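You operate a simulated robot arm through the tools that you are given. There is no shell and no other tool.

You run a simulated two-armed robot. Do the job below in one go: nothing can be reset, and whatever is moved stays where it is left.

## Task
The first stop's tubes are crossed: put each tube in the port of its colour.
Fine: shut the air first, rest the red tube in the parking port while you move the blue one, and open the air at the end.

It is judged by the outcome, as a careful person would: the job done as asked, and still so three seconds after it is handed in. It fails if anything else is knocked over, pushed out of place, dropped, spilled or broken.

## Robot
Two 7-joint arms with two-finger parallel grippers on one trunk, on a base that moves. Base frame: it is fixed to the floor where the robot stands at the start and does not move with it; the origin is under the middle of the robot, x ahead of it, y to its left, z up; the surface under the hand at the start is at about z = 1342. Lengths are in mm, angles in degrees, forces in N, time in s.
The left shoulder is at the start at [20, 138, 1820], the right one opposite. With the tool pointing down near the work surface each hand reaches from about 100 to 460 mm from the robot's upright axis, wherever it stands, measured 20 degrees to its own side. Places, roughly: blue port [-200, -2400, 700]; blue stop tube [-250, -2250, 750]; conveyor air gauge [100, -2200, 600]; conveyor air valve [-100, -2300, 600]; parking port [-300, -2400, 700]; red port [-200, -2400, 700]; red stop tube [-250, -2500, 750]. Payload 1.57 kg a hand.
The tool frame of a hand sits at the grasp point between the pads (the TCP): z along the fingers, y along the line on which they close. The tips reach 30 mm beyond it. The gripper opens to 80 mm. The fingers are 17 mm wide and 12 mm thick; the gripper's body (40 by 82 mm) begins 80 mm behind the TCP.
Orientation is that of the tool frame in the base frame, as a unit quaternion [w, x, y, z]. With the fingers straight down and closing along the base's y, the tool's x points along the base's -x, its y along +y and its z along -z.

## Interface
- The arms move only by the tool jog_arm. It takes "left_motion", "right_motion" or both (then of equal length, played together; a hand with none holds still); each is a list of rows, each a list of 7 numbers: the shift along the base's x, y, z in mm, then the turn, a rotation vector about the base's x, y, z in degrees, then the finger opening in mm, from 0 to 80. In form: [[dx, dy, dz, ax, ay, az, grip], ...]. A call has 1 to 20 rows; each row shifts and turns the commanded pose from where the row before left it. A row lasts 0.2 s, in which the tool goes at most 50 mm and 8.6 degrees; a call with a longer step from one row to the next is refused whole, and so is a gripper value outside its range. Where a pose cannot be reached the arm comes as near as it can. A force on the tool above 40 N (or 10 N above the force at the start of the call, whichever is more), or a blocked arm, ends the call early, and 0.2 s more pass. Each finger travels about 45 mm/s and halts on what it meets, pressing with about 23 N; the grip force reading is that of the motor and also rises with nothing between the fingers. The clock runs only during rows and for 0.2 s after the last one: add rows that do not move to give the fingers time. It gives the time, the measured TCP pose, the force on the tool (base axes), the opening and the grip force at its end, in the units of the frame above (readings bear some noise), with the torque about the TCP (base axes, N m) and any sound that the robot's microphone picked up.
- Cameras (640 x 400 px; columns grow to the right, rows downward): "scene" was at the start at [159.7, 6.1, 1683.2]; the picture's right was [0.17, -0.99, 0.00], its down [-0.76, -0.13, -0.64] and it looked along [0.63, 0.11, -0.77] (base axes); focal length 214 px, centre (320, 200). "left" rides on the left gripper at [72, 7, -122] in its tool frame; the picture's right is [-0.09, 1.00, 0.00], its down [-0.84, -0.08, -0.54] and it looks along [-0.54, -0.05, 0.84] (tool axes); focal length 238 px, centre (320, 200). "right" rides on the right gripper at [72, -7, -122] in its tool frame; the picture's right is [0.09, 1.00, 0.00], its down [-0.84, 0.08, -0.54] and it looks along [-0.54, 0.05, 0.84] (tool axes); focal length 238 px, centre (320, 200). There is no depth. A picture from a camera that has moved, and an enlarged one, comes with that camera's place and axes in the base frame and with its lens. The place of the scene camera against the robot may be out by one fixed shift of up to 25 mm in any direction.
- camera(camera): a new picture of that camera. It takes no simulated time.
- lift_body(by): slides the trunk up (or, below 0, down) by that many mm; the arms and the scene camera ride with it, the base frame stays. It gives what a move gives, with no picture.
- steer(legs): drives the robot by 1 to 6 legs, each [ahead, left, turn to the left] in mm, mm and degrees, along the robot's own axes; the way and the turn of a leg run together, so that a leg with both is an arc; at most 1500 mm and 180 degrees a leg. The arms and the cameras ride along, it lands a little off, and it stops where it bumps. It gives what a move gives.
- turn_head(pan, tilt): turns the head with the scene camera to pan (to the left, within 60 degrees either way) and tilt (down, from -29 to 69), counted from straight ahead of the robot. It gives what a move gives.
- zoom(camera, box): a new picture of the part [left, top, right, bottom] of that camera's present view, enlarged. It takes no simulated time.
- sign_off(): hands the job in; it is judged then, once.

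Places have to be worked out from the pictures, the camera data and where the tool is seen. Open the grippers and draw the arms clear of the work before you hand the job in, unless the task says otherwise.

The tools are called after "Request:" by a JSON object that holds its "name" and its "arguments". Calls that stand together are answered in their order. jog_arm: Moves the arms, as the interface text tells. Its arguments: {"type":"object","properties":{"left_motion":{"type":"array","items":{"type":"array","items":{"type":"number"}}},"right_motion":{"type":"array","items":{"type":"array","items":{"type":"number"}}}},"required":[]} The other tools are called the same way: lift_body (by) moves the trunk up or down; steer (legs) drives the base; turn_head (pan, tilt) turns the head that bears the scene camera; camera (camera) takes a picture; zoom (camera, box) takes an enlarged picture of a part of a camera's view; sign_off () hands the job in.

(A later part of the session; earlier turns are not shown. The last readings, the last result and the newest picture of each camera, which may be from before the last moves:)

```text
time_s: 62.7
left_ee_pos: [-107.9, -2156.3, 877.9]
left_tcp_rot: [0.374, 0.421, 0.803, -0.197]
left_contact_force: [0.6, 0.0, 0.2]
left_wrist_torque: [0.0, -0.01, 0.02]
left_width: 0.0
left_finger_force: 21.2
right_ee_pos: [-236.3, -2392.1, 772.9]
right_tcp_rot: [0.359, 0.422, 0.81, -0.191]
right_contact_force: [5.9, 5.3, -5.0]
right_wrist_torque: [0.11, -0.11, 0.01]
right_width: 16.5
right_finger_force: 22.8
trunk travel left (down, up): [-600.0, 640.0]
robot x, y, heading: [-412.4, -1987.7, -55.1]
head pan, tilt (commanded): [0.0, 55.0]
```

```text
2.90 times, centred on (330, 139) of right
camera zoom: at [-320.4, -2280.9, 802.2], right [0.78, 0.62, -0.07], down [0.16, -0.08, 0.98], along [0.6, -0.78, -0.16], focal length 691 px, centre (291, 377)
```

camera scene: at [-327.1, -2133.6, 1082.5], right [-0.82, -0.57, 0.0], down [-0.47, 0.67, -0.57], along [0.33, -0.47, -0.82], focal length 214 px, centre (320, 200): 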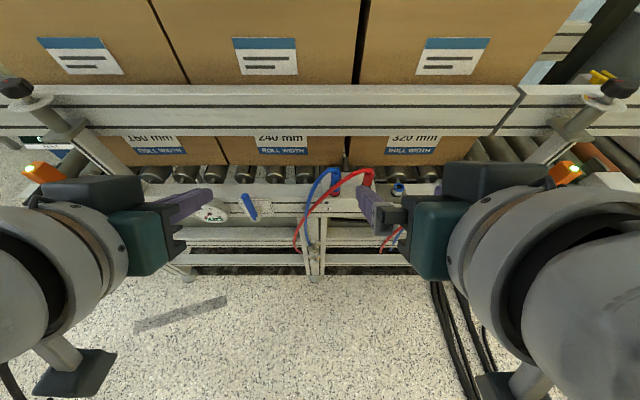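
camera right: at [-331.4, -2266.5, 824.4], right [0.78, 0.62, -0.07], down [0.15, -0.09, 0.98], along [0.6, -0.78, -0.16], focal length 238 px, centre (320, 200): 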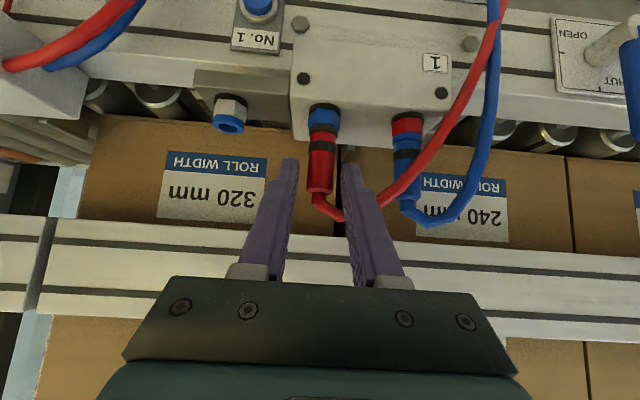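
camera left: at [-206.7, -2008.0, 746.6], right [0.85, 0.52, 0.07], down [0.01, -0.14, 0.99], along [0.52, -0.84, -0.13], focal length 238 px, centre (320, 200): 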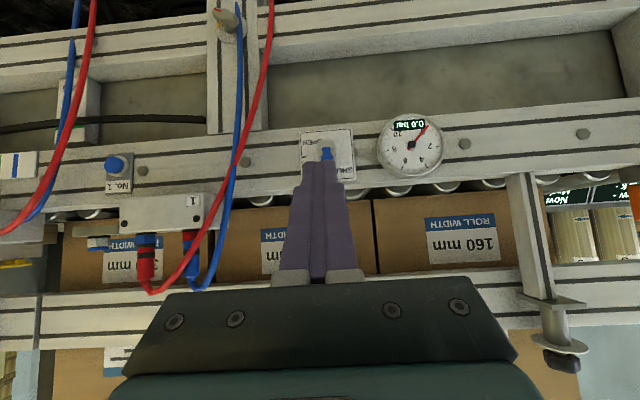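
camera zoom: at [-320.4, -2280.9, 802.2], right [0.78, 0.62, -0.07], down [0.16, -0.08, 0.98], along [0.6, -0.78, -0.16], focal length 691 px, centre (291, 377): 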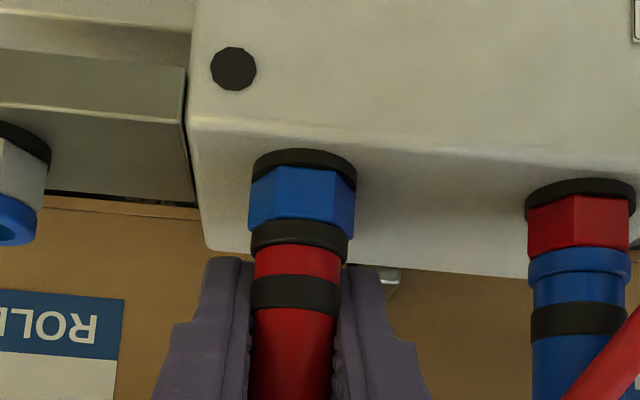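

The plug is gripped (16.5 mm, 23 N). I pull straight up in small steps and watch the force.

Request:
{"name": "jog_arm", "arguments": {"right_motion": [[0, 0, 3, 0, 0, 0, 6], [0, 0, 3, 0, 0, 0, 6], [0, 0, 3, 0, 0, 0, 6], [0, 0, 3, 0, 0, 0, 6]]}}

Request:
{"name": "zoom", "arguments": {"camera": "right", "box": [220, 70, 440, 208]}}

```text
time_s: 63.7
left_ee_pos: [-109.9, -2156.1, 877.7]
left_tcp_rot: [0.373, 0.421, 0.803, -0.197]
left_contact_force: [-0.3, 0.1, -0.3]
left_wrist_torque: [0.04, -0.04, -0.01]
left_width: 0.1
left_finger_force: 21.3
right_ee_pos: [-238.4, -2395.4, 784.9]
right_tcp_rot: [0.36, 0.42, 0.81, -0.195]
right_contact_force: [1.7, 11.8, 5.5]
right_wrist_torque: [0.42, -0.02, 0.0]
right_width: 16.1
right_finger_force: 23.3
trunk travel left (down, up): [-600.0, 640.0]
robot x, y, heading: [-410.9, -1989.6, -55.1]
head pan, tilt (commanded): [0.0, 55.0]
```

```text
2.90 times, centred on (330, 139) of right
camera zoom: at [-322.2, -2284.3, 814.4], right [0.78, 0.62, -0.08], down [0.16, -0.07, 0.98], along [0.6, -0.78, -0.16], focal length 691 px, centre (291, 377)
```

zoom: 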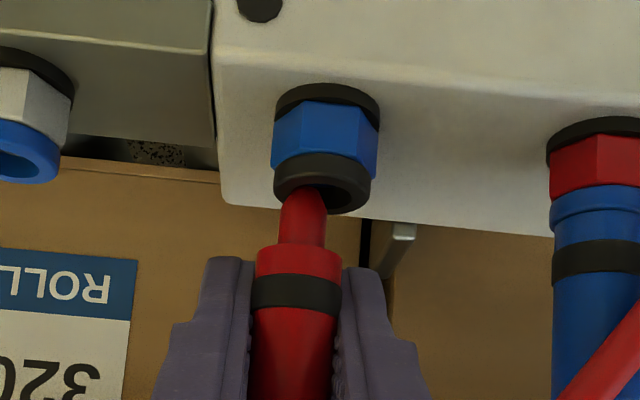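

The plug is sliding out (its stem is visible). I keep pulling up gently.

Request:
{"name": "jog_arm", "arguments": {"right_motion": [[0, 0, 4, 0, 0, 0, 6], [0, 0, 4, 0, 0, 0, 6], [0, 0, 4, 0, 0, 0, 6], [0, 0, 0, 0, 0, 0, 6]]}}

Request:
{"name": "zoom", "arguments": {"camera": "right", "box": [220, 50, 440, 188]}}

```text
time_s: 64.7
left_ee_pos: [-110.1, -2159.1, 877.7]
left_tcp_rot: [0.374, 0.42, 0.803, -0.197]
left_contact_force: [0.2, 0.8, 0.1]
left_wrist_torque: [0.02, -0.01, -0.04]
left_width: 0.2
left_finger_force: 21.0
right_ee_pos: [-242.2, -2399.5, 796.3]
right_tcp_rot: [0.357, 0.419, 0.811, -0.199]
right_contact_force: [-0.2, -0.3, 0.3]
right_wrist_torque: [0.01, -0.01, 0.0]
right_width: 15.9
right_finger_force: 23.5
trunk travel left (down, up): [-600.0, 640.0]
robot x, y, heading: [-413.2, -1990.5, -55.2]
head pan, tilt (commanded): [0.0, 55.0]
```

```text
2.90 times, centred on (330, 119) of right
camera zoom: at [-325.7, -2288.8, 826.1], right [0.78, 0.62, -0.09], down [0.17, -0.07, 0.98], along [0.6, -0.78, -0.16], focal length 691 px, centre (291, 435)
```

zoom: 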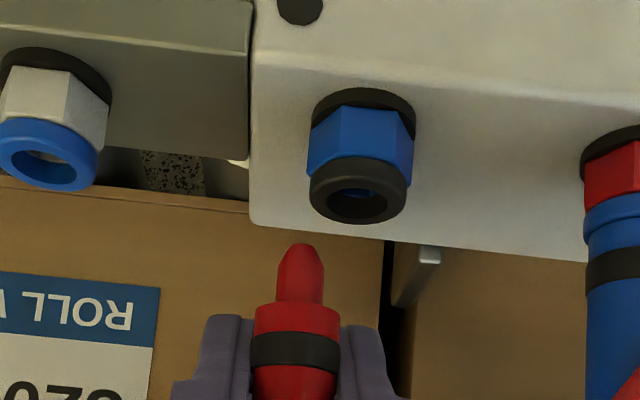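

The plug is free of the blue port. The hand has drifted several mm sideways, so I hold a moment and re-read the pose before carrying on.

Request:
{"name": "jog_arm", "arguments": {"right_motion": [[0, 0, 0, 0, 0, 0, 6], [0, 0, 0, 0, 0, 0, 6]]}}

Request:
{"name": "zoom", "arguments": {"camera": "left", "box": [40, 50, 240, 175]}}

```text
time_s: 65.3
left_ee_pos: [-110.0, -2158.2, 876.9]
left_tcp_rot: [0.374, 0.421, 0.803, -0.198]
left_contact_force: [0.1, -0.4, 0.7]
left_wrist_torque: [0.0, 0.0, 0.02]
left_width: 0.0
left_finger_force: 21.2
right_ee_pos: [-241.7, -2397.1, 795.3]
right_tcp_rot: [0.356, 0.418, 0.812, -0.198]
right_contact_force: [0.9, 0.1, 0.0]
right_wrist_torque: [-0.04, 0.01, -0.01]
right_width: 16.3
right_finger_force: 22.6
trunk travel left (down, up): [-600.0, 640.0]
robot x, y, heading: [-409.5, -1980.2, -55.4]
head pan, tilt (commanded): [0.0, 55.0]
```

```text
3.20 times, centred on (140, 112) of left
camera zoom: at [-184.0, -2040.5, 901.4], right [0.85, 0.52, 0.07], down [0.01, -0.14, 0.99], along [0.52, -0.84, -0.13], focal length 763 px, centre (896, 480)
```

zoom: 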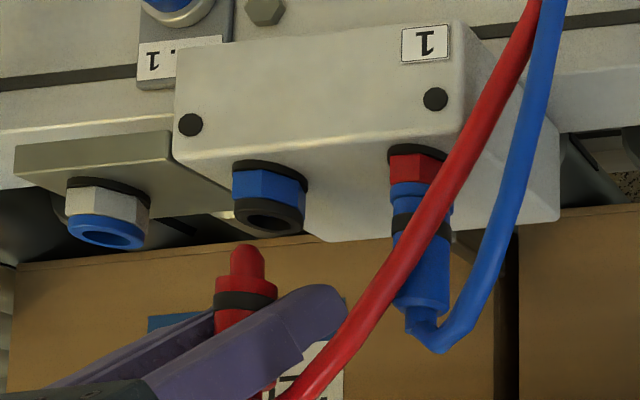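

Port rims triangulated: blue (-235,-2392,752), parking (-288.5,-2429.4,753); the stem tip is at (-243,-2399.5,763). I lift 12 mm and shift 54 mm along the rail to hover over the parking port.

Request:
{"name": "jog_arm", "arguments": {"right_motion": [[0, 0, 6, 0, 0, 0, 6], [0, 0, 6, 0, 0, 0, 6], [-9.1, -6.0, 0, 0, 0, 0, 6], [-9.1, -6.0, 0, 0, 0, 0, 6], [-9.1, -6.0, 0, 0, 0, 0, 6], [-9.1, -6.0, 0, 0, 0, 0, 6], [-9.1, -5.9, 0, 0, 0, 0, 6], [0, 0, 0, 0, 0, 0, 6], [0, 0, 0, 0, 0, 0, 6]]}}

Request:
{"name": "zoom", "arguments": {"camera": "right", "box": [220, 50, 440, 188]}}

Request:
{"name": "zoom", "arguments": {"camera": "left", "box": [0, 50, 200, 175]}}

Request:
{"name": "camera", "arguments": {"camera": "scene"}}

```text
time_s: 67.3
left_ee_pos: [-108.9, -2158.6, 876.9]
left_tcp_rot: [0.374, 0.42, 0.803, -0.198]
left_contact_force: [0.5, -0.1, 0.6]
left_wrist_torque: [-0.01, 0.01, -0.01]
left_width: 0.2
left_finger_force: 21.3
right_ee_pos: [-276.8, -2420.0, 810.5]
right_tcp_rot: [0.361, 0.423, 0.81, -0.187]
right_contact_force: [-1.0, -0.3, -0.9]
right_wrist_torque: [0.01, 0.01, 0.01]
right_width: 15.9
right_finger_force: 22.9
trunk travel left (down, up): [-600.0, 640.0]
robot x, y, heading: [-412.8, -1987.9, -55.0]
head pan, tilt (commanded): [0.0, 55.0]
```

```text
2.90 times, centred on (330, 119) of right
camera zoom: at [-362.8, -2310.2, 839.9], right [0.78, 0.62, -0.07], down [0.15, -0.09, 0.98], along [0.61, -0.78, -0.16], focal length 691 px, centre (291, 435)
```

zoom: 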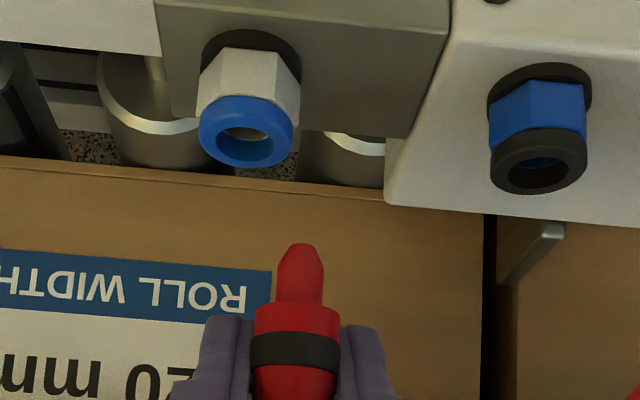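

```text
3.20 times, centred on (100, 112) of left
camera zoom: at [-184.0, -2040.5, 901.4], right [0.85, 0.52, 0.07], down [0.01, -0.14, 0.99], along [0.52, -0.84, -0.13], focal length 763 px, centre (1024, 480)
```

zoom: 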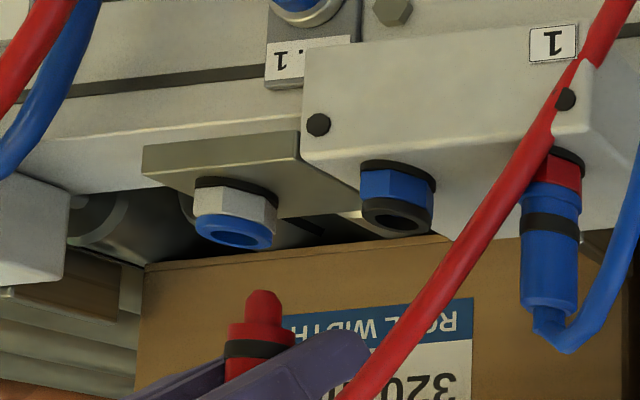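

```text
taken
camera scene: at [-327.1, -2133.5, 1082.5], right [-0.82, -0.57, 0.0], down [-0.47, 0.67, -0.57], along [0.33, -0.47, -0.82], focal length 214 px, centre (320, 200)
```

scene: 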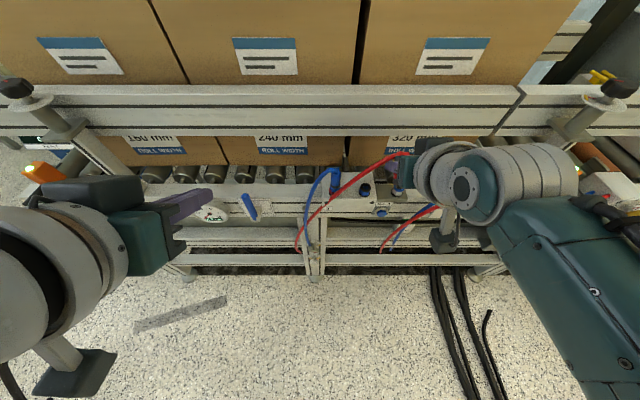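

The tip is at (-278.2,-2420,777) and the parking rim at (-288.8,-2429.6,751). I correct by (-10.6,-9.6) and re-check.

Request:
{"name": "jog_arm", "arguments": {"right_motion": [[-5.3, -4.8, 0, 0, 0, 0, 6], [-5.3, -4.8, 0, 0, 0, 0, 6], [0, 0, 0, 0, 0, 0, 6], [0, 0, 0, 0, 0, 0, 6]]}}

Request:
{"name": "zoom", "arguments": {"camera": "right", "box": [220, 50, 440, 188]}}

Request:
{"name": "zoom", "arguments": {"camera": "left", "box": [0, 50, 200, 175]}}

```text
time_s: 68.3
left_ee_pos: [-110.5, -2158.5, 878.4]
left_tcp_rot: [0.373, 0.421, 0.803, -0.198]
left_contact_force: [0.3, 0.1, 0.5]
left_wrist_torque: [0.01, 0.02, 0.01]
left_width: 0.0
left_finger_force: 21.8
right_ee_pos: [-290.6, -2428.7, 809.1]
right_tcp_rot: [0.359, 0.423, 0.81, -0.188]
right_contact_force: [-0.5, -0.3, 0.3]
right_wrist_torque: [-0.04, 0.02, 0.02]
right_width: 16.3
right_finger_force: 22.8
trunk travel left (down, up): [-600.0, 640.0]
robot x, y, heading: [-411.6, -1986.4, -55.2]
head pan, tilt (commanded): [0.0, 55.0]
```

```text
2.90 times, centred on (330, 119) of right
camera zoom: at [-374.0, -2319.2, 839.0], right [0.78, 0.62, -0.07], down [0.15, -0.09, 0.98], along [0.61, -0.78, -0.16], focal length 691 px, centre (291, 435)
```

zoom: 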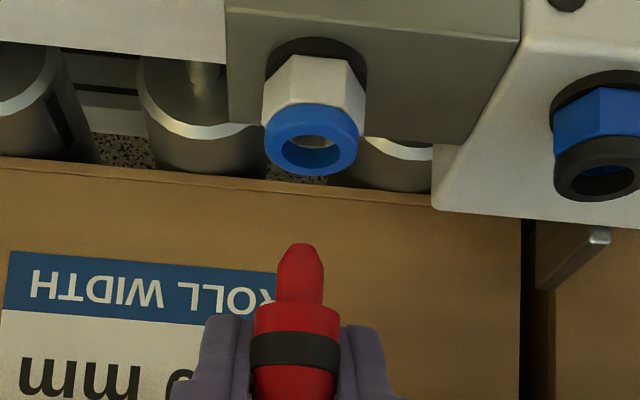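

```text
3.20 times, centred on (100, 112) of left
camera zoom: at [-184.0, -2040.5, 901.4], right [0.85, 0.52, 0.07], down [0.01, -0.14, 0.99], along [0.52, -0.84, -0.13], focal length 763 px, centre (1024, 480)
```

zoom: 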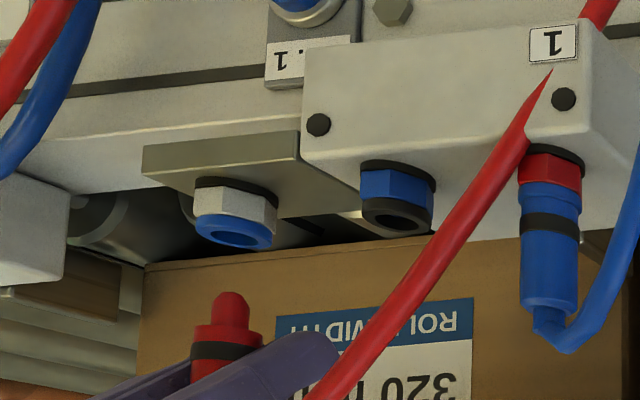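

Tip and parking rim line up in both views to about 1 mm. I descend 20 mm with a tiny lateral correction and look again before entering.

Request:
{"name": "jog_arm", "arguments": {"right_motion": [[0.6, 0.4, -5, 0, 0, 0, 6], [0, 0, -5, 0, 0, 0, 6], [0, 0, -5, 0, 0, 0, 6], [0, 0, -5, 0, 0, 0, 6], [0, 0, 0, 0, 0, 0, 6]]}}

Request:
{"name": "zoom", "arguments": {"camera": "right", "box": [220, 60, 440, 198]}}

Request:
{"name": "zoom", "arguments": {"camera": "left", "box": [0, 70, 120, 145]}}

```text
time_s: 69.5
left_ee_pos: [-111.1, -2158.6, 877.9]
left_tcp_rot: [0.373, 0.421, 0.803, -0.198]
left_contact_force: [0.2, -0.4, 0.9]
left_wrist_torque: [0.01, -0.01, 0.0]
left_width: 0.1
left_finger_force: 20.9
right_ee_pos: [-289.5, -2427.9, 789.8]
right_tcp_rot: [0.361, 0.423, 0.81, -0.189]
right_contact_force: [-0.3, 0.4, 0.2]
right_wrist_torque: [0.01, 0.0, 0.0]
right_width: 16.4
right_finger_force: 23.0
trunk travel left (down, up): [-600.0, 640.0]
robot x, y, heading: [-412.3, -1981.5, -55.1]
head pan, tilt (commanded): [0.0, 55.0]
```

```text
2.90 times, centred on (330, 129) of right
camera zoom: at [-373.9, -2320.1, 819.2], right [0.78, 0.62, -0.07], down [0.15, -0.09, 0.98], along [0.61, -0.78, -0.16], focal length 691 px, centre (291, 406)
```

zoom: 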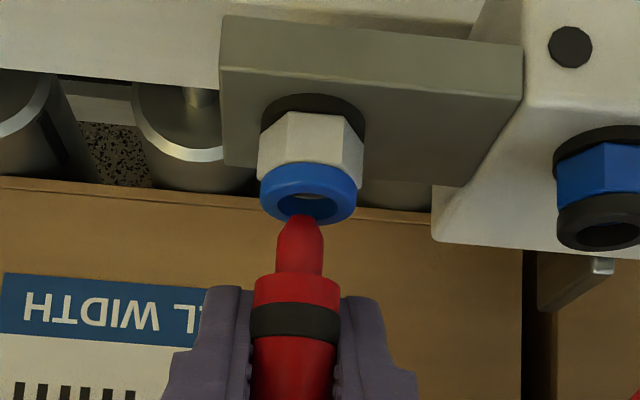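

```text
5.33 times, centred on (60, 108) of left
camera zoom: at [-184.0, -2040.5, 901.4], right [0.85, 0.52, 0.07], down [0.01, -0.14, 0.99], along [0.52, -0.84, -0.13], focal length 1271 px, centre (1707, 693)
```

zoom: 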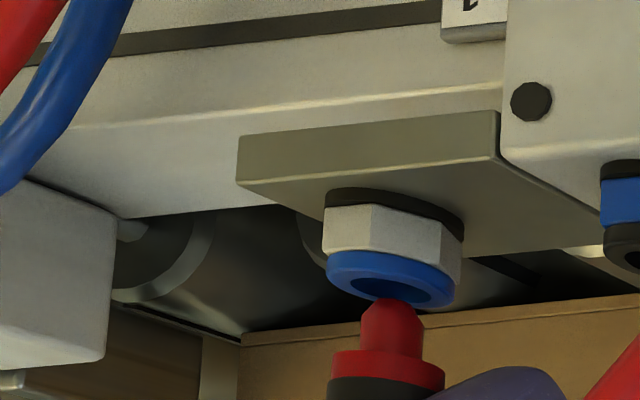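

Very close: I nudge about 1.2 mm along the rail and 1.5 mm back, then lower the stem to just enter the collar while watching force.

Request:
{"name": "jog_arm", "arguments": {"right_motion": [[0.2, 1.9, 0, 0, 0, 0, 6], [0, 0, -3, 0, 0, 0, 6], [0, 0, -3, 0, 0, 0, 6], [0, 0, 0, 0, 0, 0, 6]]}}

Request:
{"name": "zoom", "arguments": {"camera": "right", "box": [250, 90, 390, 178]}}

Request:
{"name": "zoom", "arguments": {"camera": "left", "box": [0, 70, 120, 145]}}

```text
time_s: 70.5
left_ee_pos: [-109.0, -2157.6, 877.8]
left_tcp_rot: [0.374, 0.42, 0.803, -0.198]
left_contact_force: [-0.6, -0.3, -0.6]
left_wrist_torque: [0.0, 0.03, -0.01]
left_width: 0.1
left_finger_force: 21.3
right_ee_pos: [-289.4, -2427.5, 783.8]
right_tcp_rot: [0.361, 0.422, 0.81, -0.188]
right_contact_force: [0.7, 0.3, 0.2]
right_wrist_torque: [-0.02, -0.01, -0.02]
right_width: 16.3
right_finger_force: 22.7
trunk travel left (down, up): [-600.0, 640.0]
robot x, y, heading: [-408.6, -1988.6, -55.3]
head pan, tilt (commanded): [0.0, 55.0]
```

```text
4.55 times, centred on (320, 134) of right
camera zoom: at [-374.3, -2318.3, 813.2], right [0.78, 0.62, -0.07], down [0.15, -0.09, 0.98], along [0.61, -0.78, -0.16], focal length 1083 px, centre (320, 500)
```

zoom: 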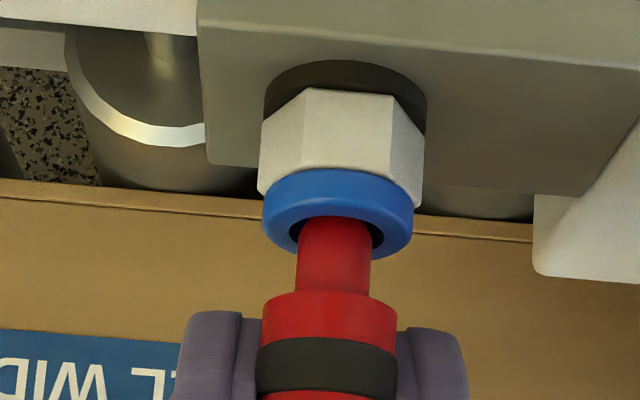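

```text
5.33 times, centred on (60, 108) of left
camera zoom: at [-184.0, -2040.5, 901.4], right [0.85, 0.52, 0.07], down [0.01, -0.14, 0.99], along [0.52, -0.84, -0.13], focal length 1271 px, centre (1707, 693)
```

zoom: 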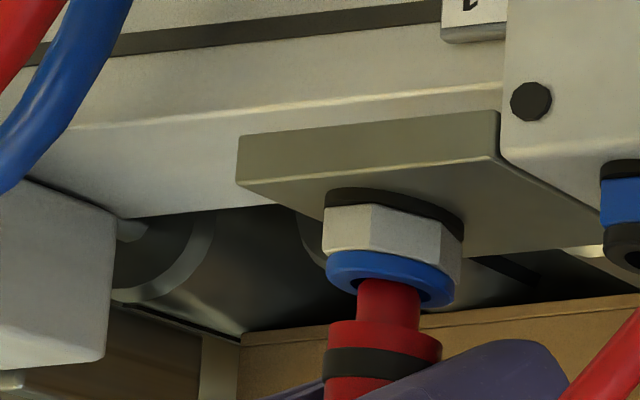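

The stem is in the collar and centred. I push it down to seat it.

Request:
{"name": "jog_arm", "arguments": {"right_motion": [[0, 0, -3, 0, 0, 0, 6], [0, 0, -3, 0, 0, 0, 6], [0, 0, -2, 0, 0, 0, 6], [0, 0, -2, 0, 0, 0, 6], [0, 0, 0, 0, 0, 0, 6]]}}

Request:
{"name": "zoom", "arguments": {"camera": "right", "box": [250, 90, 390, 178]}}

Request:
{"name": "zoom", "arguments": {"camera": "left", "box": [0, 70, 120, 145]}}

```text
time_s: 71.7
left_ee_pos: [-110.3, -2158.3, 878.1]
left_tcp_rot: [0.373, 0.421, 0.802, -0.198]
left_contact_force: [-0.4, -0.1, -0.2]
left_wrist_torque: [0.0, 0.01, 0.01]
left_width: 0.1
left_finger_force: 21.2
right_ee_pos: [-289.7, -2428.3, 773.8]
right_tcp_rot: [0.361, 0.422, 0.81, -0.187]
right_contact_force: [-0.9, -0.3, -0.6]
right_wrist_torque: [-0.02, -0.01, -0.02]
right_width: 16.3
right_finger_force: 23.2
trunk travel left (down, up): [-600.0, 640.0]
robot x, y, heading: [-409.5, -1986.0, -55.1]
head pan, tilt (commanded): [0.0, 55.0]
```

```text
4.55 times, centred on (320, 134) of right
camera zoom: at [-373.8, -2318.4, 804.2], right [0.78, 0.62, -0.07], down [0.15, -0.09, 0.98], along [0.61, -0.78, -0.16], focal length 1083 px, centre (320, 500)
```

zoom: 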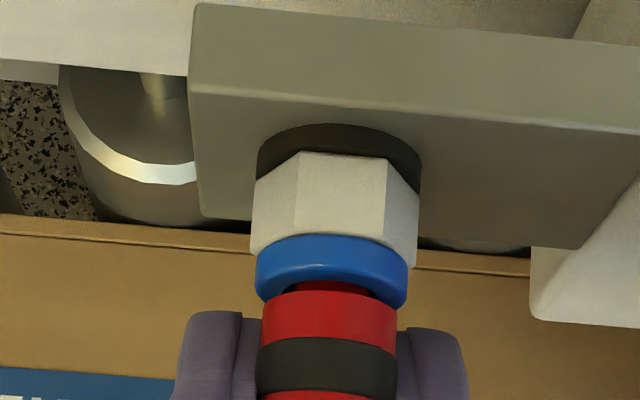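

```text
5.33 times, centred on (60, 108) of left
camera zoom: at [-183.9, -2040.5, 901.4], right [0.85, 0.52, 0.07], down [0.01, -0.14, 0.99], along [0.52, -0.84, -0.13], focal length 1271 px, centre (1707, 693)
```

zoom: 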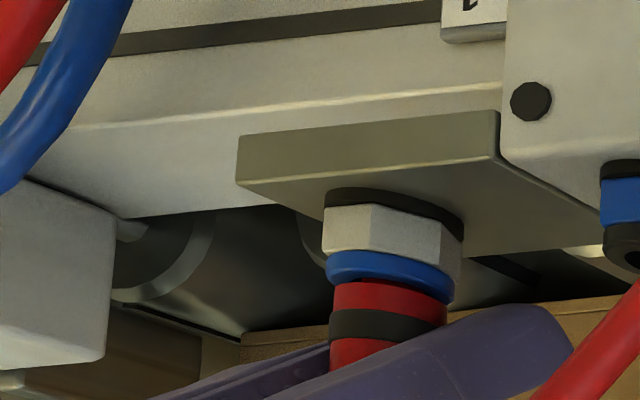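

Nearly seated with no force yet. I press a few millimetres more until it bottoms.

Request:
{"name": "jog_arm", "arguments": {"right_motion": [[0, 0, -1.5, 0, 0, 0, 6], [0, 0, -1.5, 0, 0, 0, 6], [0, 0, -1, 0, 0, 0, 6], [0, 0, 0, 0, 0, 0, 6]]}}

Request:
{"name": "zoom", "arguments": {"camera": "right", "box": [250, 90, 390, 178]}}

Request:
{"name": "zoom", "arguments": {"camera": "left", "box": [0, 70, 120, 145]}}

```text
time_s: 72.7
left_ee_pos: [-111.1, -2158.0, 877.9]
left_tcp_rot: [0.374, 0.42, 0.803, -0.197]
left_contact_force: [0.0, 0.2, 1.1]
left_wrist_torque: [0.01, -0.01, 0.0]
left_width: 0.0
left_finger_force: 21.1
right_ee_pos: [-289.8, -2429.8, 773.9]
right_tcp_rot: [0.362, 0.423, 0.809, -0.189]
right_contact_force: [-3.0, 4.2, 12.7]
right_wrist_torque: [0.06, 0.06, -0.02]
right_width: 16.2
right_finger_force: 22.8
trunk travel left (down, up): [-600.0, 640.0]
robot x, y, heading: [-408.6, -1987.6, -55.3]
head pan, tilt (commanded): [0.0, 55.0]
```

```text
4.55 times, centred on (320, 134) of right
camera zoom: at [-373.4, -2319.0, 801.4], right [0.78, 0.62, -0.07], down [0.15, -0.08, 0.98], along [0.61, -0.78, -0.16], focal length 1083 px, centre (320, 500)
```

zoom: 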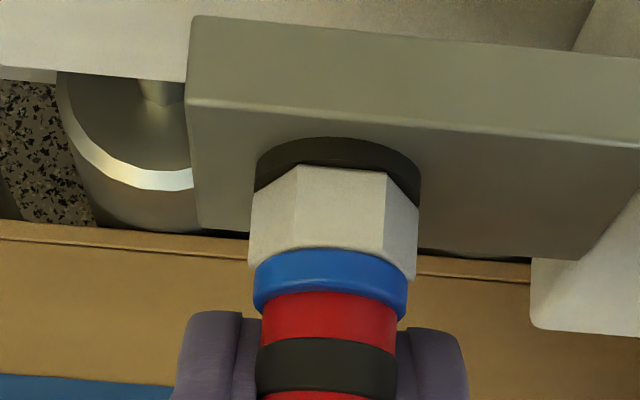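

```text
5.33 times, centred on (60, 108) of left
camera zoom: at [-184.2, -2040.7, 901.6], right [0.85, 0.52, 0.07], down [0.01, -0.14, 0.99], along [0.52, -0.84, -0.13], focal length 1271 px, centre (1707, 693)
```

zoom: 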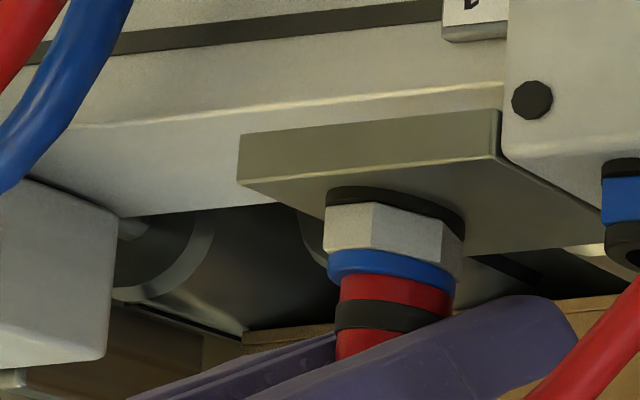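

It has bottomed on the collar (12.7 N). I press slightly more to be sure it's fully in, then compare with how the blue plug sits.

Request:
{"name": "jog_arm", "arguments": {"right_motion": [[0, 0, -1, 0, 0, 0, 6], [0, 0, -1, 0, 0, 0, 6], [0, 0, 0, 0, 0, 0, 6]]}}

Request:
{"name": "zoom", "arguments": {"camera": "left", "box": [0, 60, 200, 185]}}

```text
time_s: 73.5
left_ee_pos: [-109.9, -2158.6, 877.6]
left_tcp_rot: [0.374, 0.421, 0.803, -0.198]
left_contact_force: [0.5, 0.1, 0.7]
left_wrist_torque: [-0.02, 0.02, -0.02]
left_width: 0.1
left_finger_force: 21.3
right_ee_pos: [-289.3, -2429.9, 770.5]
right_tcp_rot: [0.362, 0.422, 0.81, -0.188]
right_contact_force: [1.3, 2.1, 16.2]
right_wrist_torque: [0.03, 0.02, 0.02]
right_width: 16.0
right_finger_force: 22.7
trunk travel left (down, up): [-600.0, 640.0]
robot x, y, heading: [-410.2, -1984.4, -55.4]
head pan, tilt (commanded): [0.0, 55.0]
```

```text
3.20 times, centred on (100, 122) of left
camera zoom: at [-183.2, -2041.2, 901.7], right [0.85, 0.52, 0.07], down [0.01, -0.14, 0.99], along [0.52, -0.84, -0.13], focal length 763 px, centre (1024, 448)
```

zoom: 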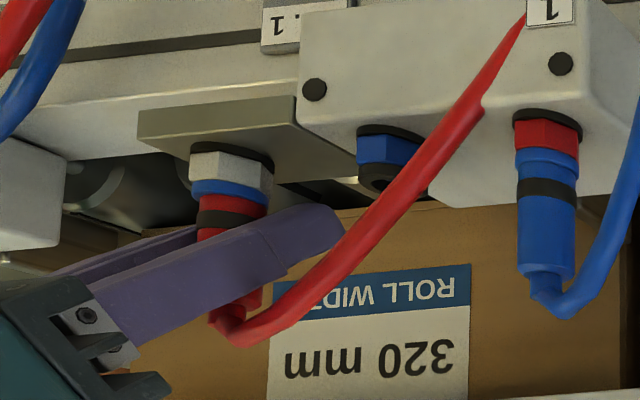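

Seated. I open the fingers to 30 mm and back out along the approach line.

Request:
{"name": "jog_arm", "arguments": {"right_motion": [[0, 0, 1, 0, 0, 0, 20], [0, 0, 1, 0, 0, 0, 30], [0, 0, 0, 0, 0, 0, 30], [-8.5, 12.2, 13.4, 0, 0, 0, 30], [-8.5, 12.2, 13.4, 0, 0, 0, 30], [-8.5, 12.2, 13.4, 0, 0, 0, 30], [-12.8, 18.3, 20, 0, 0, 0, 30], [0, 0, 0, 0, 0, 0, 30]]}}

Request:
{"name": "camera", "arguments": {"camera": "right"}}

Request:
{"name": "zoom", "arguments": {"camera": "left", "box": [0, 60, 200, 185]}}

```text
time_s: 75.3
left_ee_pos: [-110.4, -2157.3, 878.9]
left_tcp_rot: [0.374, 0.42, 0.803, -0.197]
left_contact_force: [0.0, 0.2, -0.1]
left_wrist_torque: [-0.02, 0.01, -0.04]
left_width: 0.1
left_finger_force: 21.4
right_ee_pos: [-328.0, -2372.6, 828.7]
right_tcp_rot: [0.36, 0.422, 0.811, -0.187]
right_contact_force: [0.0, -0.6, 0.1]
right_wrist_torque: [-0.02, 0.03, 0.01]
right_width: 30.1
right_finger_force: 0.0
trunk travel left (down, up): [-600.0, 640.0]
robot x, y, heading: [-408.2, -1986.3, -55.2]
head pan, tilt (commanded): [0.0, 55.0]
```

```text
taken
camera right: at [-411.9, -2262.9, 859.3], right [0.78, 0.62, -0.07], down [0.15, -0.09, 0.98], along [0.61, -0.78, -0.16], focal length 238 px, centre (320, 200)
```

right: 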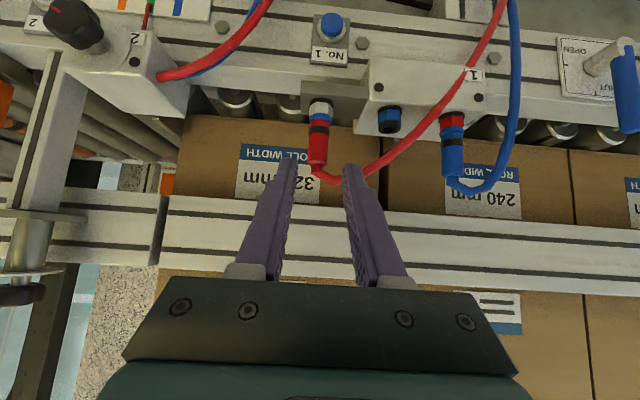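

```text
3.20 times, centred on (100, 122) of left
camera zoom: at [-183.9, -2040.5, 901.5], right [0.85, 0.52, 0.07], down [0.01, -0.14, 0.99], along [0.52, -0.84, -0.13], focal length 763 px, centre (1024, 448)
```

zoom: 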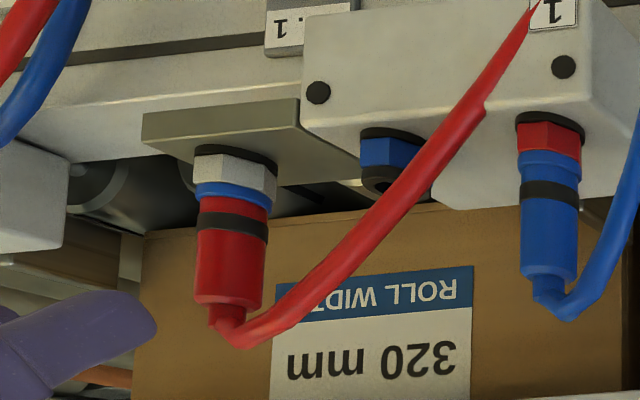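

The red tube rests upright in the parking port. Now I measure the blue plug with the right wrist camera.

Request:
{"name": "zoom", "arguments": {"camera": "right", "box": [340, 80, 540, 205]}}

Request:
{"name": "zoom", "arguments": {"camera": "left", "box": [60, 70, 220, 170]}}

```text
3.20 times, centred on (440, 142) of right
camera zoom: at [-411.9, -2262.9, 859.3], right [0.78, 0.62, -0.07], down [0.15, -0.09, 0.98], along [0.61, -0.78, -0.16], focal length 763 px, centre (-64, 384)
```

zoom: 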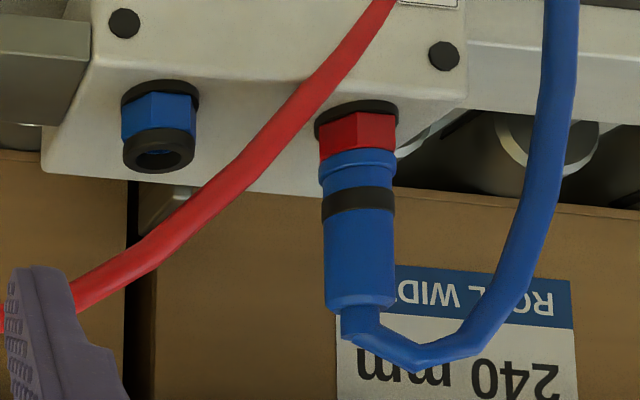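

```text
4.00 times, centred on (140, 120) of left
camera zoom: at [-183.9, -2040.5, 901.5], right [0.85, 0.52, 0.07], down [0.01, -0.14, 0.99], along [0.52, -0.84, -0.13], focal length 953 px, centre (1040, 520)
```

zoom: 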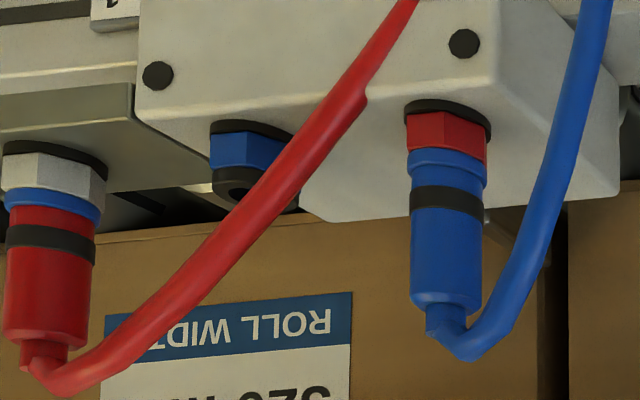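

Blue plug axis is at (-186.3,-2357.4), band z≈761 (same height as red was). I move the right hand along the rail to its staging point.

Request:
{"name": "jog_arm", "arguments": {"right_motion": [[20.7, 14.0, 4, 0, 0, 0, 30], [20.7, 14.0, 4, 0, 0, 0, 30], [20.7, 14.0, 2, 0, 0, 0, 30], [20.7, 14.0, -2, 0, 0, 0, 30], [20.6, 14.1, -2.4, 0, 0, 0, 30], [0, 0, 0, 0, 0, 0, 30], [0, 0, 0, 0, 0, 0, 30]]}}

Request:
{"name": "zoom", "arguments": {"camera": "right", "box": [230, 80, 430, 205]}}

Request:
{"name": "zoom", "arguments": {"camera": "left", "box": [60, 70, 260, 195]}}

```text
time_s: 76.3
left_ee_pos: [-110.9, -2159.8, 878.3]
left_tcp_rot: [0.374, 0.419, 0.804, -0.197]
left_contact_force: [0.1, 0.2, 0.1]
left_wrist_torque: [-0.02, 0.02, -0.01]
left_width: 0.0
left_finger_force: 21.5
right_ee_pos: [-291.5, -2350.8, 824.8]
right_tcp_rot: [0.334, 0.383, 0.825, -0.248]
right_contact_force: [-0.5, 0.1, -0.6]
right_wrist_torque: [-0.03, 0.0, 0.06]
right_width: 29.9
right_finger_force: 0.2
trunk travel left (down, up): [-600.0, 640.0]
robot x, y, heading: [-408.1, -1983.9, -55.0]
head pan, tilt (commanded): [0.0, 55.0]
stopped in row 5 (right hand): the arm was blocked; the commanded pose is now the measured one
```

```text
3.20 times, centred on (330, 142) of right
camera zoom: at [-374.9, -2240.7, 853.5], right [0.75, 0.62, -0.22], down [0.27, 0.02, 0.96], along [0.6, -0.78, -0.16], focal length 763 px, centre (288, 384)
```

zoom: 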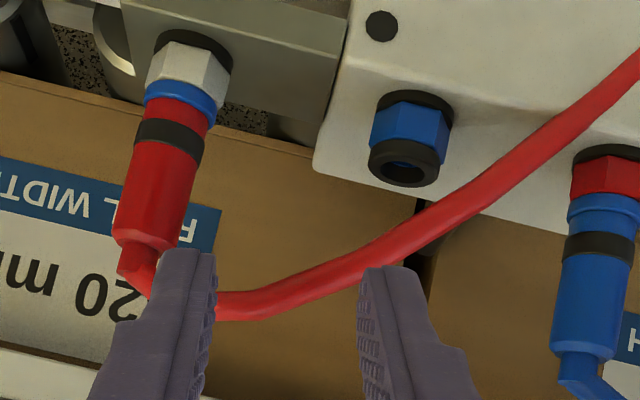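

```text
3.20 times, centred on (160, 132) of left
camera zoom: at [-184.3, -2040.7, 901.4], right [0.85, 0.52, 0.07], down [0.01, -0.14, 0.99], along [0.52, -0.84, -0.13], focal length 763 px, centre (832, 416)
```

zoom: 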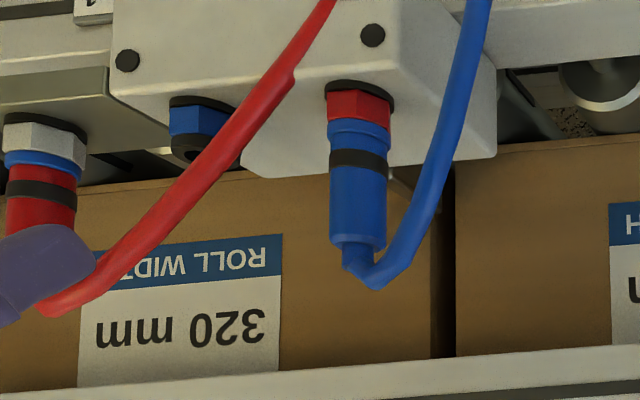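

The right arm hit a joint limit reaching across the body (no contact force). I strafe the base 90 mm to the left so the ports sit better in front of the right arm, then restore the hand's orientation.

Request:
{"name": "steer", "arguments": {"legs": [[0, 90, 0]]}}

Request:
{"name": "jog_arm", "arguments": {"right_motion": [[0, 0, 3, 1.86, -2.29, -0.48, 30], [0, 0, 3, 1.86, -2.29, -0.48, 30], [0, 0, 3, 1.85, -2.29, -0.47, 30], [0, 0, 0, 0, 0, 0, 30]]}}

Request:
{"name": "camera", "arguments": {"camera": "right"}}

Request:
{"name": "camera", "arguments": {"camera": "left"}}

Request:
{"name": "camera", "arguments": {"camera": "scene"}}

```text
time_s: 77.4
left_ee_pos: [-38.9, -2107.9, 878.2]
left_tcp_rot: [0.375, 0.419, 0.803, -0.197]
left_contact_force: [-0.3, 0.5, 0.4]
left_wrist_torque: [0.01, -0.01, 0.0]
left_width: 0.1
left_finger_force: 21.0
right_ee_pos: [-218.5, -2301.0, 824.2]
right_tcp_rot: [0.333, 0.382, 0.826, -0.248]
right_contact_force: [0.2, -0.1, 0.3]
right_wrist_torque: [0.04, 0.02, 0.0]
right_width: 29.8
right_finger_force: 0.0
trunk travel left (down, up): [-600.0, 640.0]
robot x, y, heading: [-335.1, -1938.5, -55.3]
head pan, tilt (commanded): [0.0, 55.0]
```

```text
time_s: 78.4
left_ee_pos: [-39.0, -2109.4, 879.1]
left_tcp_rot: [0.373, 0.42, 0.803, -0.198]
left_contact_force: [-0.1, 0.4, -0.6]
left_wrist_torque: [-0.04, -0.01, -0.02]
left_width: 0.0
left_finger_force: 21.3
right_ee_pos: [-219.3, -2300.8, 832.2]
right_tcp_rot: [0.361, 0.423, 0.81, -0.188]
right_contact_force: [0.4, 0.1, -0.5]
right_wrist_torque: [-0.01, -0.03, 0.01]
right_width: 30.1
right_finger_force: 0.1
trunk travel left (down, up): [-600.0, 640.0]
robot x, y, heading: [-343.2, -1934.6, -55.1]
head pan, tilt (commanded): [0.0, 55.0]
```

```text
taken
camera right: at [-303.0, -2191.4, 863.0], right [0.78, 0.62, -0.07], down [0.15, -0.09, 0.98], along [0.61, -0.78, -0.16], focal length 238 px, centre (320, 200)
```

right: 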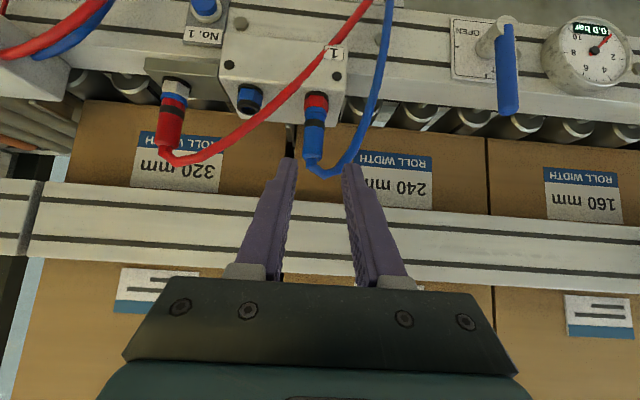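

```text
taken
camera left: at [-112.3, -1990.1, 901.4], right [0.85, 0.52, 0.07], down [0.01, -0.14, 0.99], along [0.52, -0.84, -0.13], focal length 238 px, centre (320, 200)
```

left: 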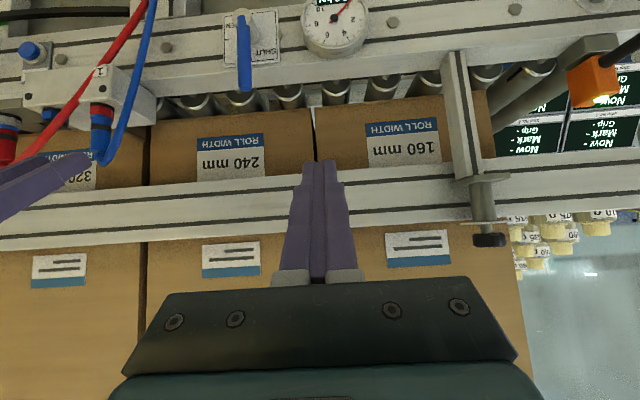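

```text
taken
camera scene: at [-255.2, -2083.4, 1082.5], right [-0.82, -0.57, 0.0], down [-0.47, 0.67, -0.57], along [0.33, -0.47, -0.82], focal length 214 px, centre (320, 200)
```

scene: 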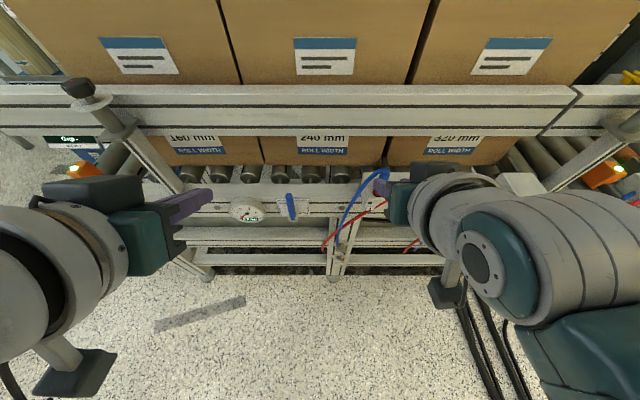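

Orientation restored and the hand is in front of the blue plug. I re-measure the blue plug from both wrist cameras at this stance.

Request:
{"name": "zoom", "arguments": {"camera": "right", "box": [220, 70, 420, 195]}}

Request:
{"name": "zoom", "arguments": {"camera": "left", "box": [0, 60, 200, 185]}}

```text
3.20 times, centred on (320, 132) of right
camera zoom: at [-303.0, -2191.4, 863.0], right [0.78, 0.62, -0.07], down [0.15, -0.09, 0.98], along [0.61, -0.78, -0.16], focal length 763 px, centre (320, 416)
```

zoom: 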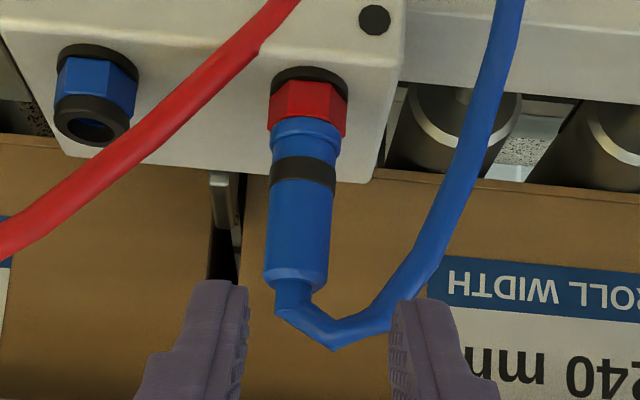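

```text
3.20 times, centred on (100, 122) of left
camera zoom: at [-112.3, -1990.1, 901.4], right [0.85, 0.52, 0.07], down [0.01, -0.14, 0.99], along [0.52, -0.84, -0.13], focal length 763 px, centre (1024, 448)
```

zoom: 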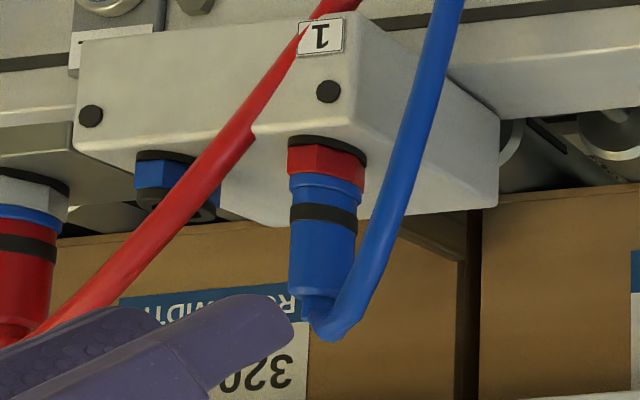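

Consistent: blue plug axis (-187,-2357.5). I align sideways (-6 mm), then advance two thirds along the approach with 28 mm opening.

Request:
{"name": "jog_arm", "arguments": {"right_motion": [[-4.7, -3.6, 0, 0, 0, 0, 28], [6.2, -8.9, -9.7, 0, 0, 0, 28], [6.2, -8.9, -9.7, 0, 0, 0, 28], [6.2, -8.9, -9.7, 0, 0, 0, 28], [6.1, -8.7, -9.8, 0, 0, 0, 28], [0, 0, 0, 0, 0, 0, 28]]}}

Request:
{"name": "zoom", "arguments": {"camera": "right", "box": [220, 70, 420, 195]}}

Request:
{"name": "zoom", "arguments": {"camera": "left", "box": [0, 60, 200, 185]}}

```text
time_s: 79.8
left_ee_pos: [-37.6, -2108.6, 879.0]
left_tcp_rot: [0.373, 0.42, 0.803, -0.198]
left_contact_force: [-0.2, 0.0, 0.6]
left_wrist_torque: [-0.04, 0.01, 0.0]
left_width: 0.0
left_finger_force: 21.2
right_ee_pos: [-196.6, -2339.6, 795.7]
right_tcp_rot: [0.361, 0.422, 0.81, -0.188]
right_contact_force: [0.4, -0.4, -0.3]
right_wrist_torque: [0.04, -0.02, 0.02]
right_width: 28.0
right_finger_force: 0.1
trunk travel left (down, up): [-600.0, 640.0]
robot x, y, heading: [-338.1, -1931.1, -55.3]
head pan, tilt (commanded): [0.0, 55.0]
```

```text
3.20 times, centred on (320, 132) of right
camera zoom: at [-281.5, -2229.6, 825.1], right [0.78, 0.62, -0.07], down [0.15, -0.08, 0.98], along [0.6, -0.78, -0.16], focal length 763 px, centre (320, 416)
```

zoom: 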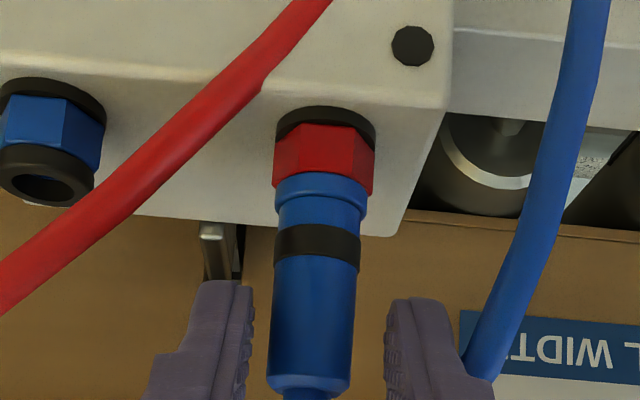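

```text
3.20 times, centred on (100, 122) of left
camera zoom: at [-112.3, -1990.1, 901.4], right [0.85, 0.52, 0.07], down [0.01, -0.14, 0.99], along [0.52, -0.84, -0.13], focal length 763 px, centre (1024, 448)
```

zoom: 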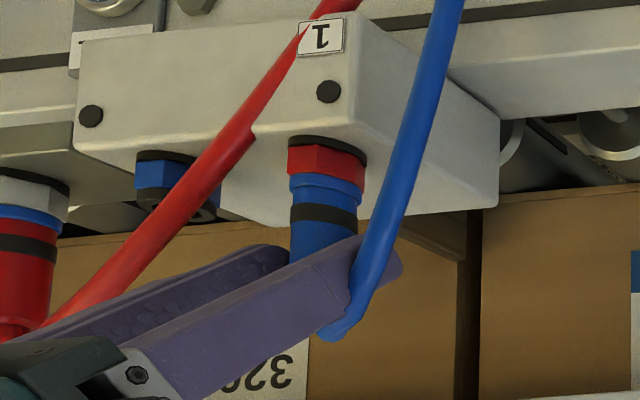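

Plug is nearly centred between the fingers. I make the last 30 mm move and check centring.

Request:
{"name": "jog_arm", "arguments": {"right_motion": [[3.1, -6, -7.2, 0, 0, 0, 28], [3.1, -6, -7.2, 0, 0, 0, 28], [3.1, -5.9, -7.2, 0, 0, 0, 28], [0, 0, 0, 0, 0, 0, 28]]}}

Request:
{"name": "zoom", "arguments": {"camera": "right", "box": [220, 70, 440, 208]}}

```text
time_s: 80.8
left_ee_pos: [-38.7, -2108.9, 877.9]
left_tcp_rot: [0.373, 0.419, 0.804, -0.197]
left_contact_force: [1.1, 1.1, -0.1]
left_wrist_torque: [-0.03, -0.01, 0.01]
left_width: 0.0
left_finger_force: 21.7
right_ee_pos: [-189.0, -2357.6, 771.4]
right_tcp_rot: [0.361, 0.422, 0.81, -0.188]
right_contact_force: [0.3, -0.2, 0.1]
right_wrist_torque: [-0.01, 0.0, 0.01]
right_width: 27.9
right_finger_force: 0.1
trunk travel left (down, up): [-600.0, 640.0]
robot x, y, heading: [-338.8, -1936.8, -55.4]
head pan, tilt (commanded): [0.0, 55.0]
```

```text
2.90 times, centred on (330, 139) of right
camera zoom: at [-273.1, -2247.8, 801.7], right [0.78, 0.62, -0.07], down [0.15, -0.08, 0.98], along [0.61, -0.78, -0.16], focal length 691 px, centre (291, 377)
```

zoom: 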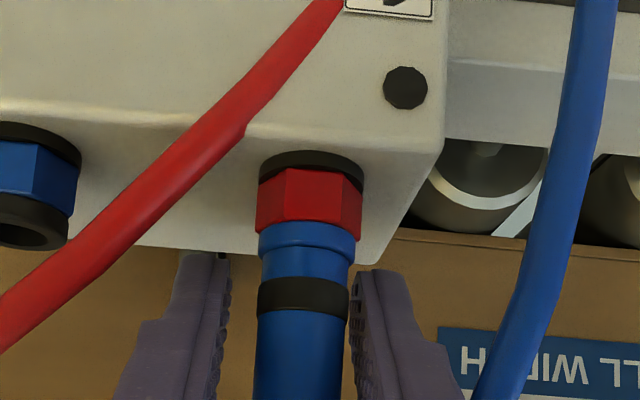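

Shift 2 mm along the rail and 2 mm up to centre, then close on the blue plug.

Request:
{"name": "jog_arm", "arguments": {"right_motion": [[1.8, 1.1, 2, 0, 0, 0, 28], [0, 0, 0, 0, 0, 0, 20], [0, 0, 0, 0, 0, 0, 12], [0, 0, 0, 0, 0, 0, 6], [0, 0, 0, 0, 0, 0, 6]]}}

Request:
{"name": "zoom", "arguments": {"camera": "right", "box": [220, 70, 440, 208]}}

```text
time_s: 82.0
left_ee_pos: [-38.9, -2107.7, 877.7]
left_tcp_rot: [0.373, 0.42, 0.803, -0.198]
left_contact_force: [-0.3, 0.5, 0.3]
left_wrist_torque: [0.02, 0.02, 0.02]
left_width: 0.0
left_finger_force: 21.2
right_ee_pos: [-188.0, -2357.1, 773.6]
right_tcp_rot: [0.362, 0.422, 0.809, -0.189]
right_contact_force: [0.5, -0.5, 0.1]
right_wrist_torque: [-0.02, -0.02, -0.03]
right_width: 16.5
right_finger_force: 22.4
trunk travel left (down, up): [-600.0, 640.0]
robot x, y, heading: [-338.1, -1936.1, -55.3]
head pan, tilt (commanded): [0.0, 55.0]
```

```text
2.90 times, centred on (330, 139) of right
camera zoom: at [-271.5, -2246.9, 803.7], right [0.78, 0.62, -0.07], down [0.15, -0.08, 0.98], along [0.61, -0.78, -0.16], focal length 691 px, centre (291, 377)
```

zoom: 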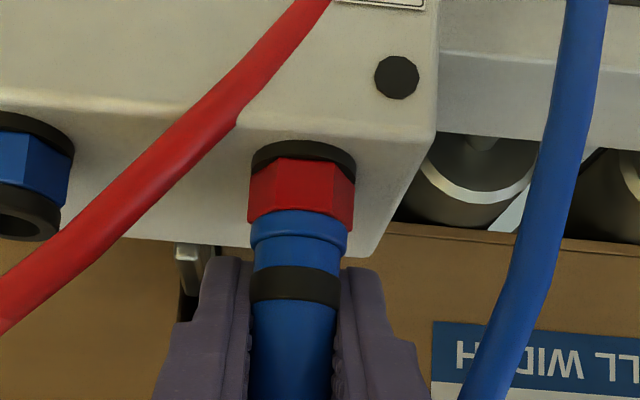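

Gripped cleanly with no side force. I pull straight up 28 mm in small steps.

Request:
{"name": "jog_arm", "arguments": {"right_motion": [[0, 0, 3, 0, 0, 0, 6], [0, 0, 3, 0, 0, 0, 6], [0, 0, 3, 0, 0, 0, 6], [0, 0, 3, 0, 0, 0, 6], [0, 0, 4, 0, 0, 0, 6], [0, 0, 4, 0, 0, 0, 6], [0, 0, 4, 0, 0, 0, 6], [0, 0, 4, 0, 0, 0, 6], [0, 0, 0, 0, 0, 0, 6]]}}

Request:
{"name": "zoom", "arguments": {"camera": "right", "box": [220, 50, 440, 188]}}

Request:
{"name": "zoom", "arguments": {"camera": "left", "box": [0, 60, 200, 185]}}

```text
time_s: 84.0
left_ee_pos: [-38.6, -2108.6, 877.0]
left_tcp_rot: [0.374, 0.419, 0.804, -0.197]
left_contact_force: [0.2, 0.2, 0.3]
left_wrist_torque: [0.01, -0.01, -0.01]
left_width: 0.1
left_finger_force: 22.2
right_ee_pos: [-189.2, -2355.1, 803.3]
right_tcp_rot: [0.361, 0.422, 0.81, -0.188]
right_contact_force: [-0.5, 0.5, 0.7]
right_wrist_torque: [0.0, 0.02, -0.01]
right_width: 16.3
right_finger_force: 23.5
trunk travel left (down, up): [-600.0, 640.0]
robot x, y, heading: [-338.3, -1937.1, -54.9]
head pan, tilt (commanded): [0.0, 55.0]
```

```text
2.90 times, centred on (330, 119) of right
camera zoom: at [-273.0, -2245.7, 832.8], right [0.78, 0.62, -0.07], down [0.15, -0.08, 0.98], along [0.61, -0.78, -0.16], focal length 691 px, centre (291, 435)
```

zoom: 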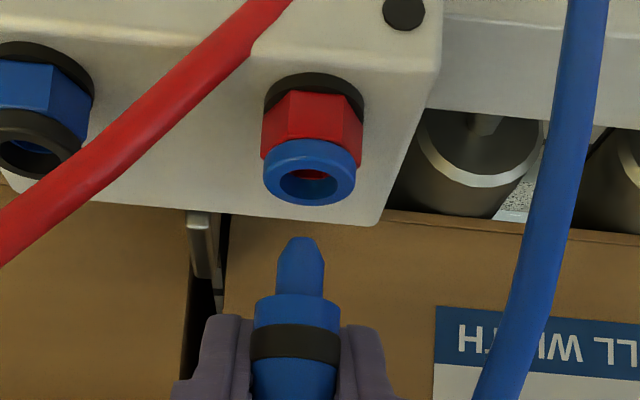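

```text
3.20 times, centred on (100, 122) of left
camera zoom: at [-112.3, -1990.1, 901.4], right [0.85, 0.52, 0.07], down [0.01, -0.14, 0.99], along [0.52, -0.84, -0.13], focal length 763 px, centre (1024, 448)
```

zoom: 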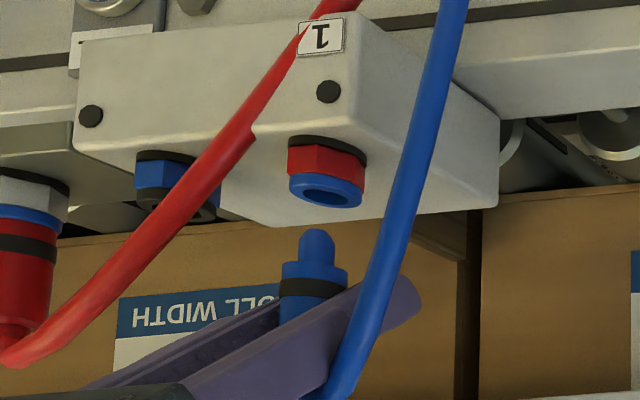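

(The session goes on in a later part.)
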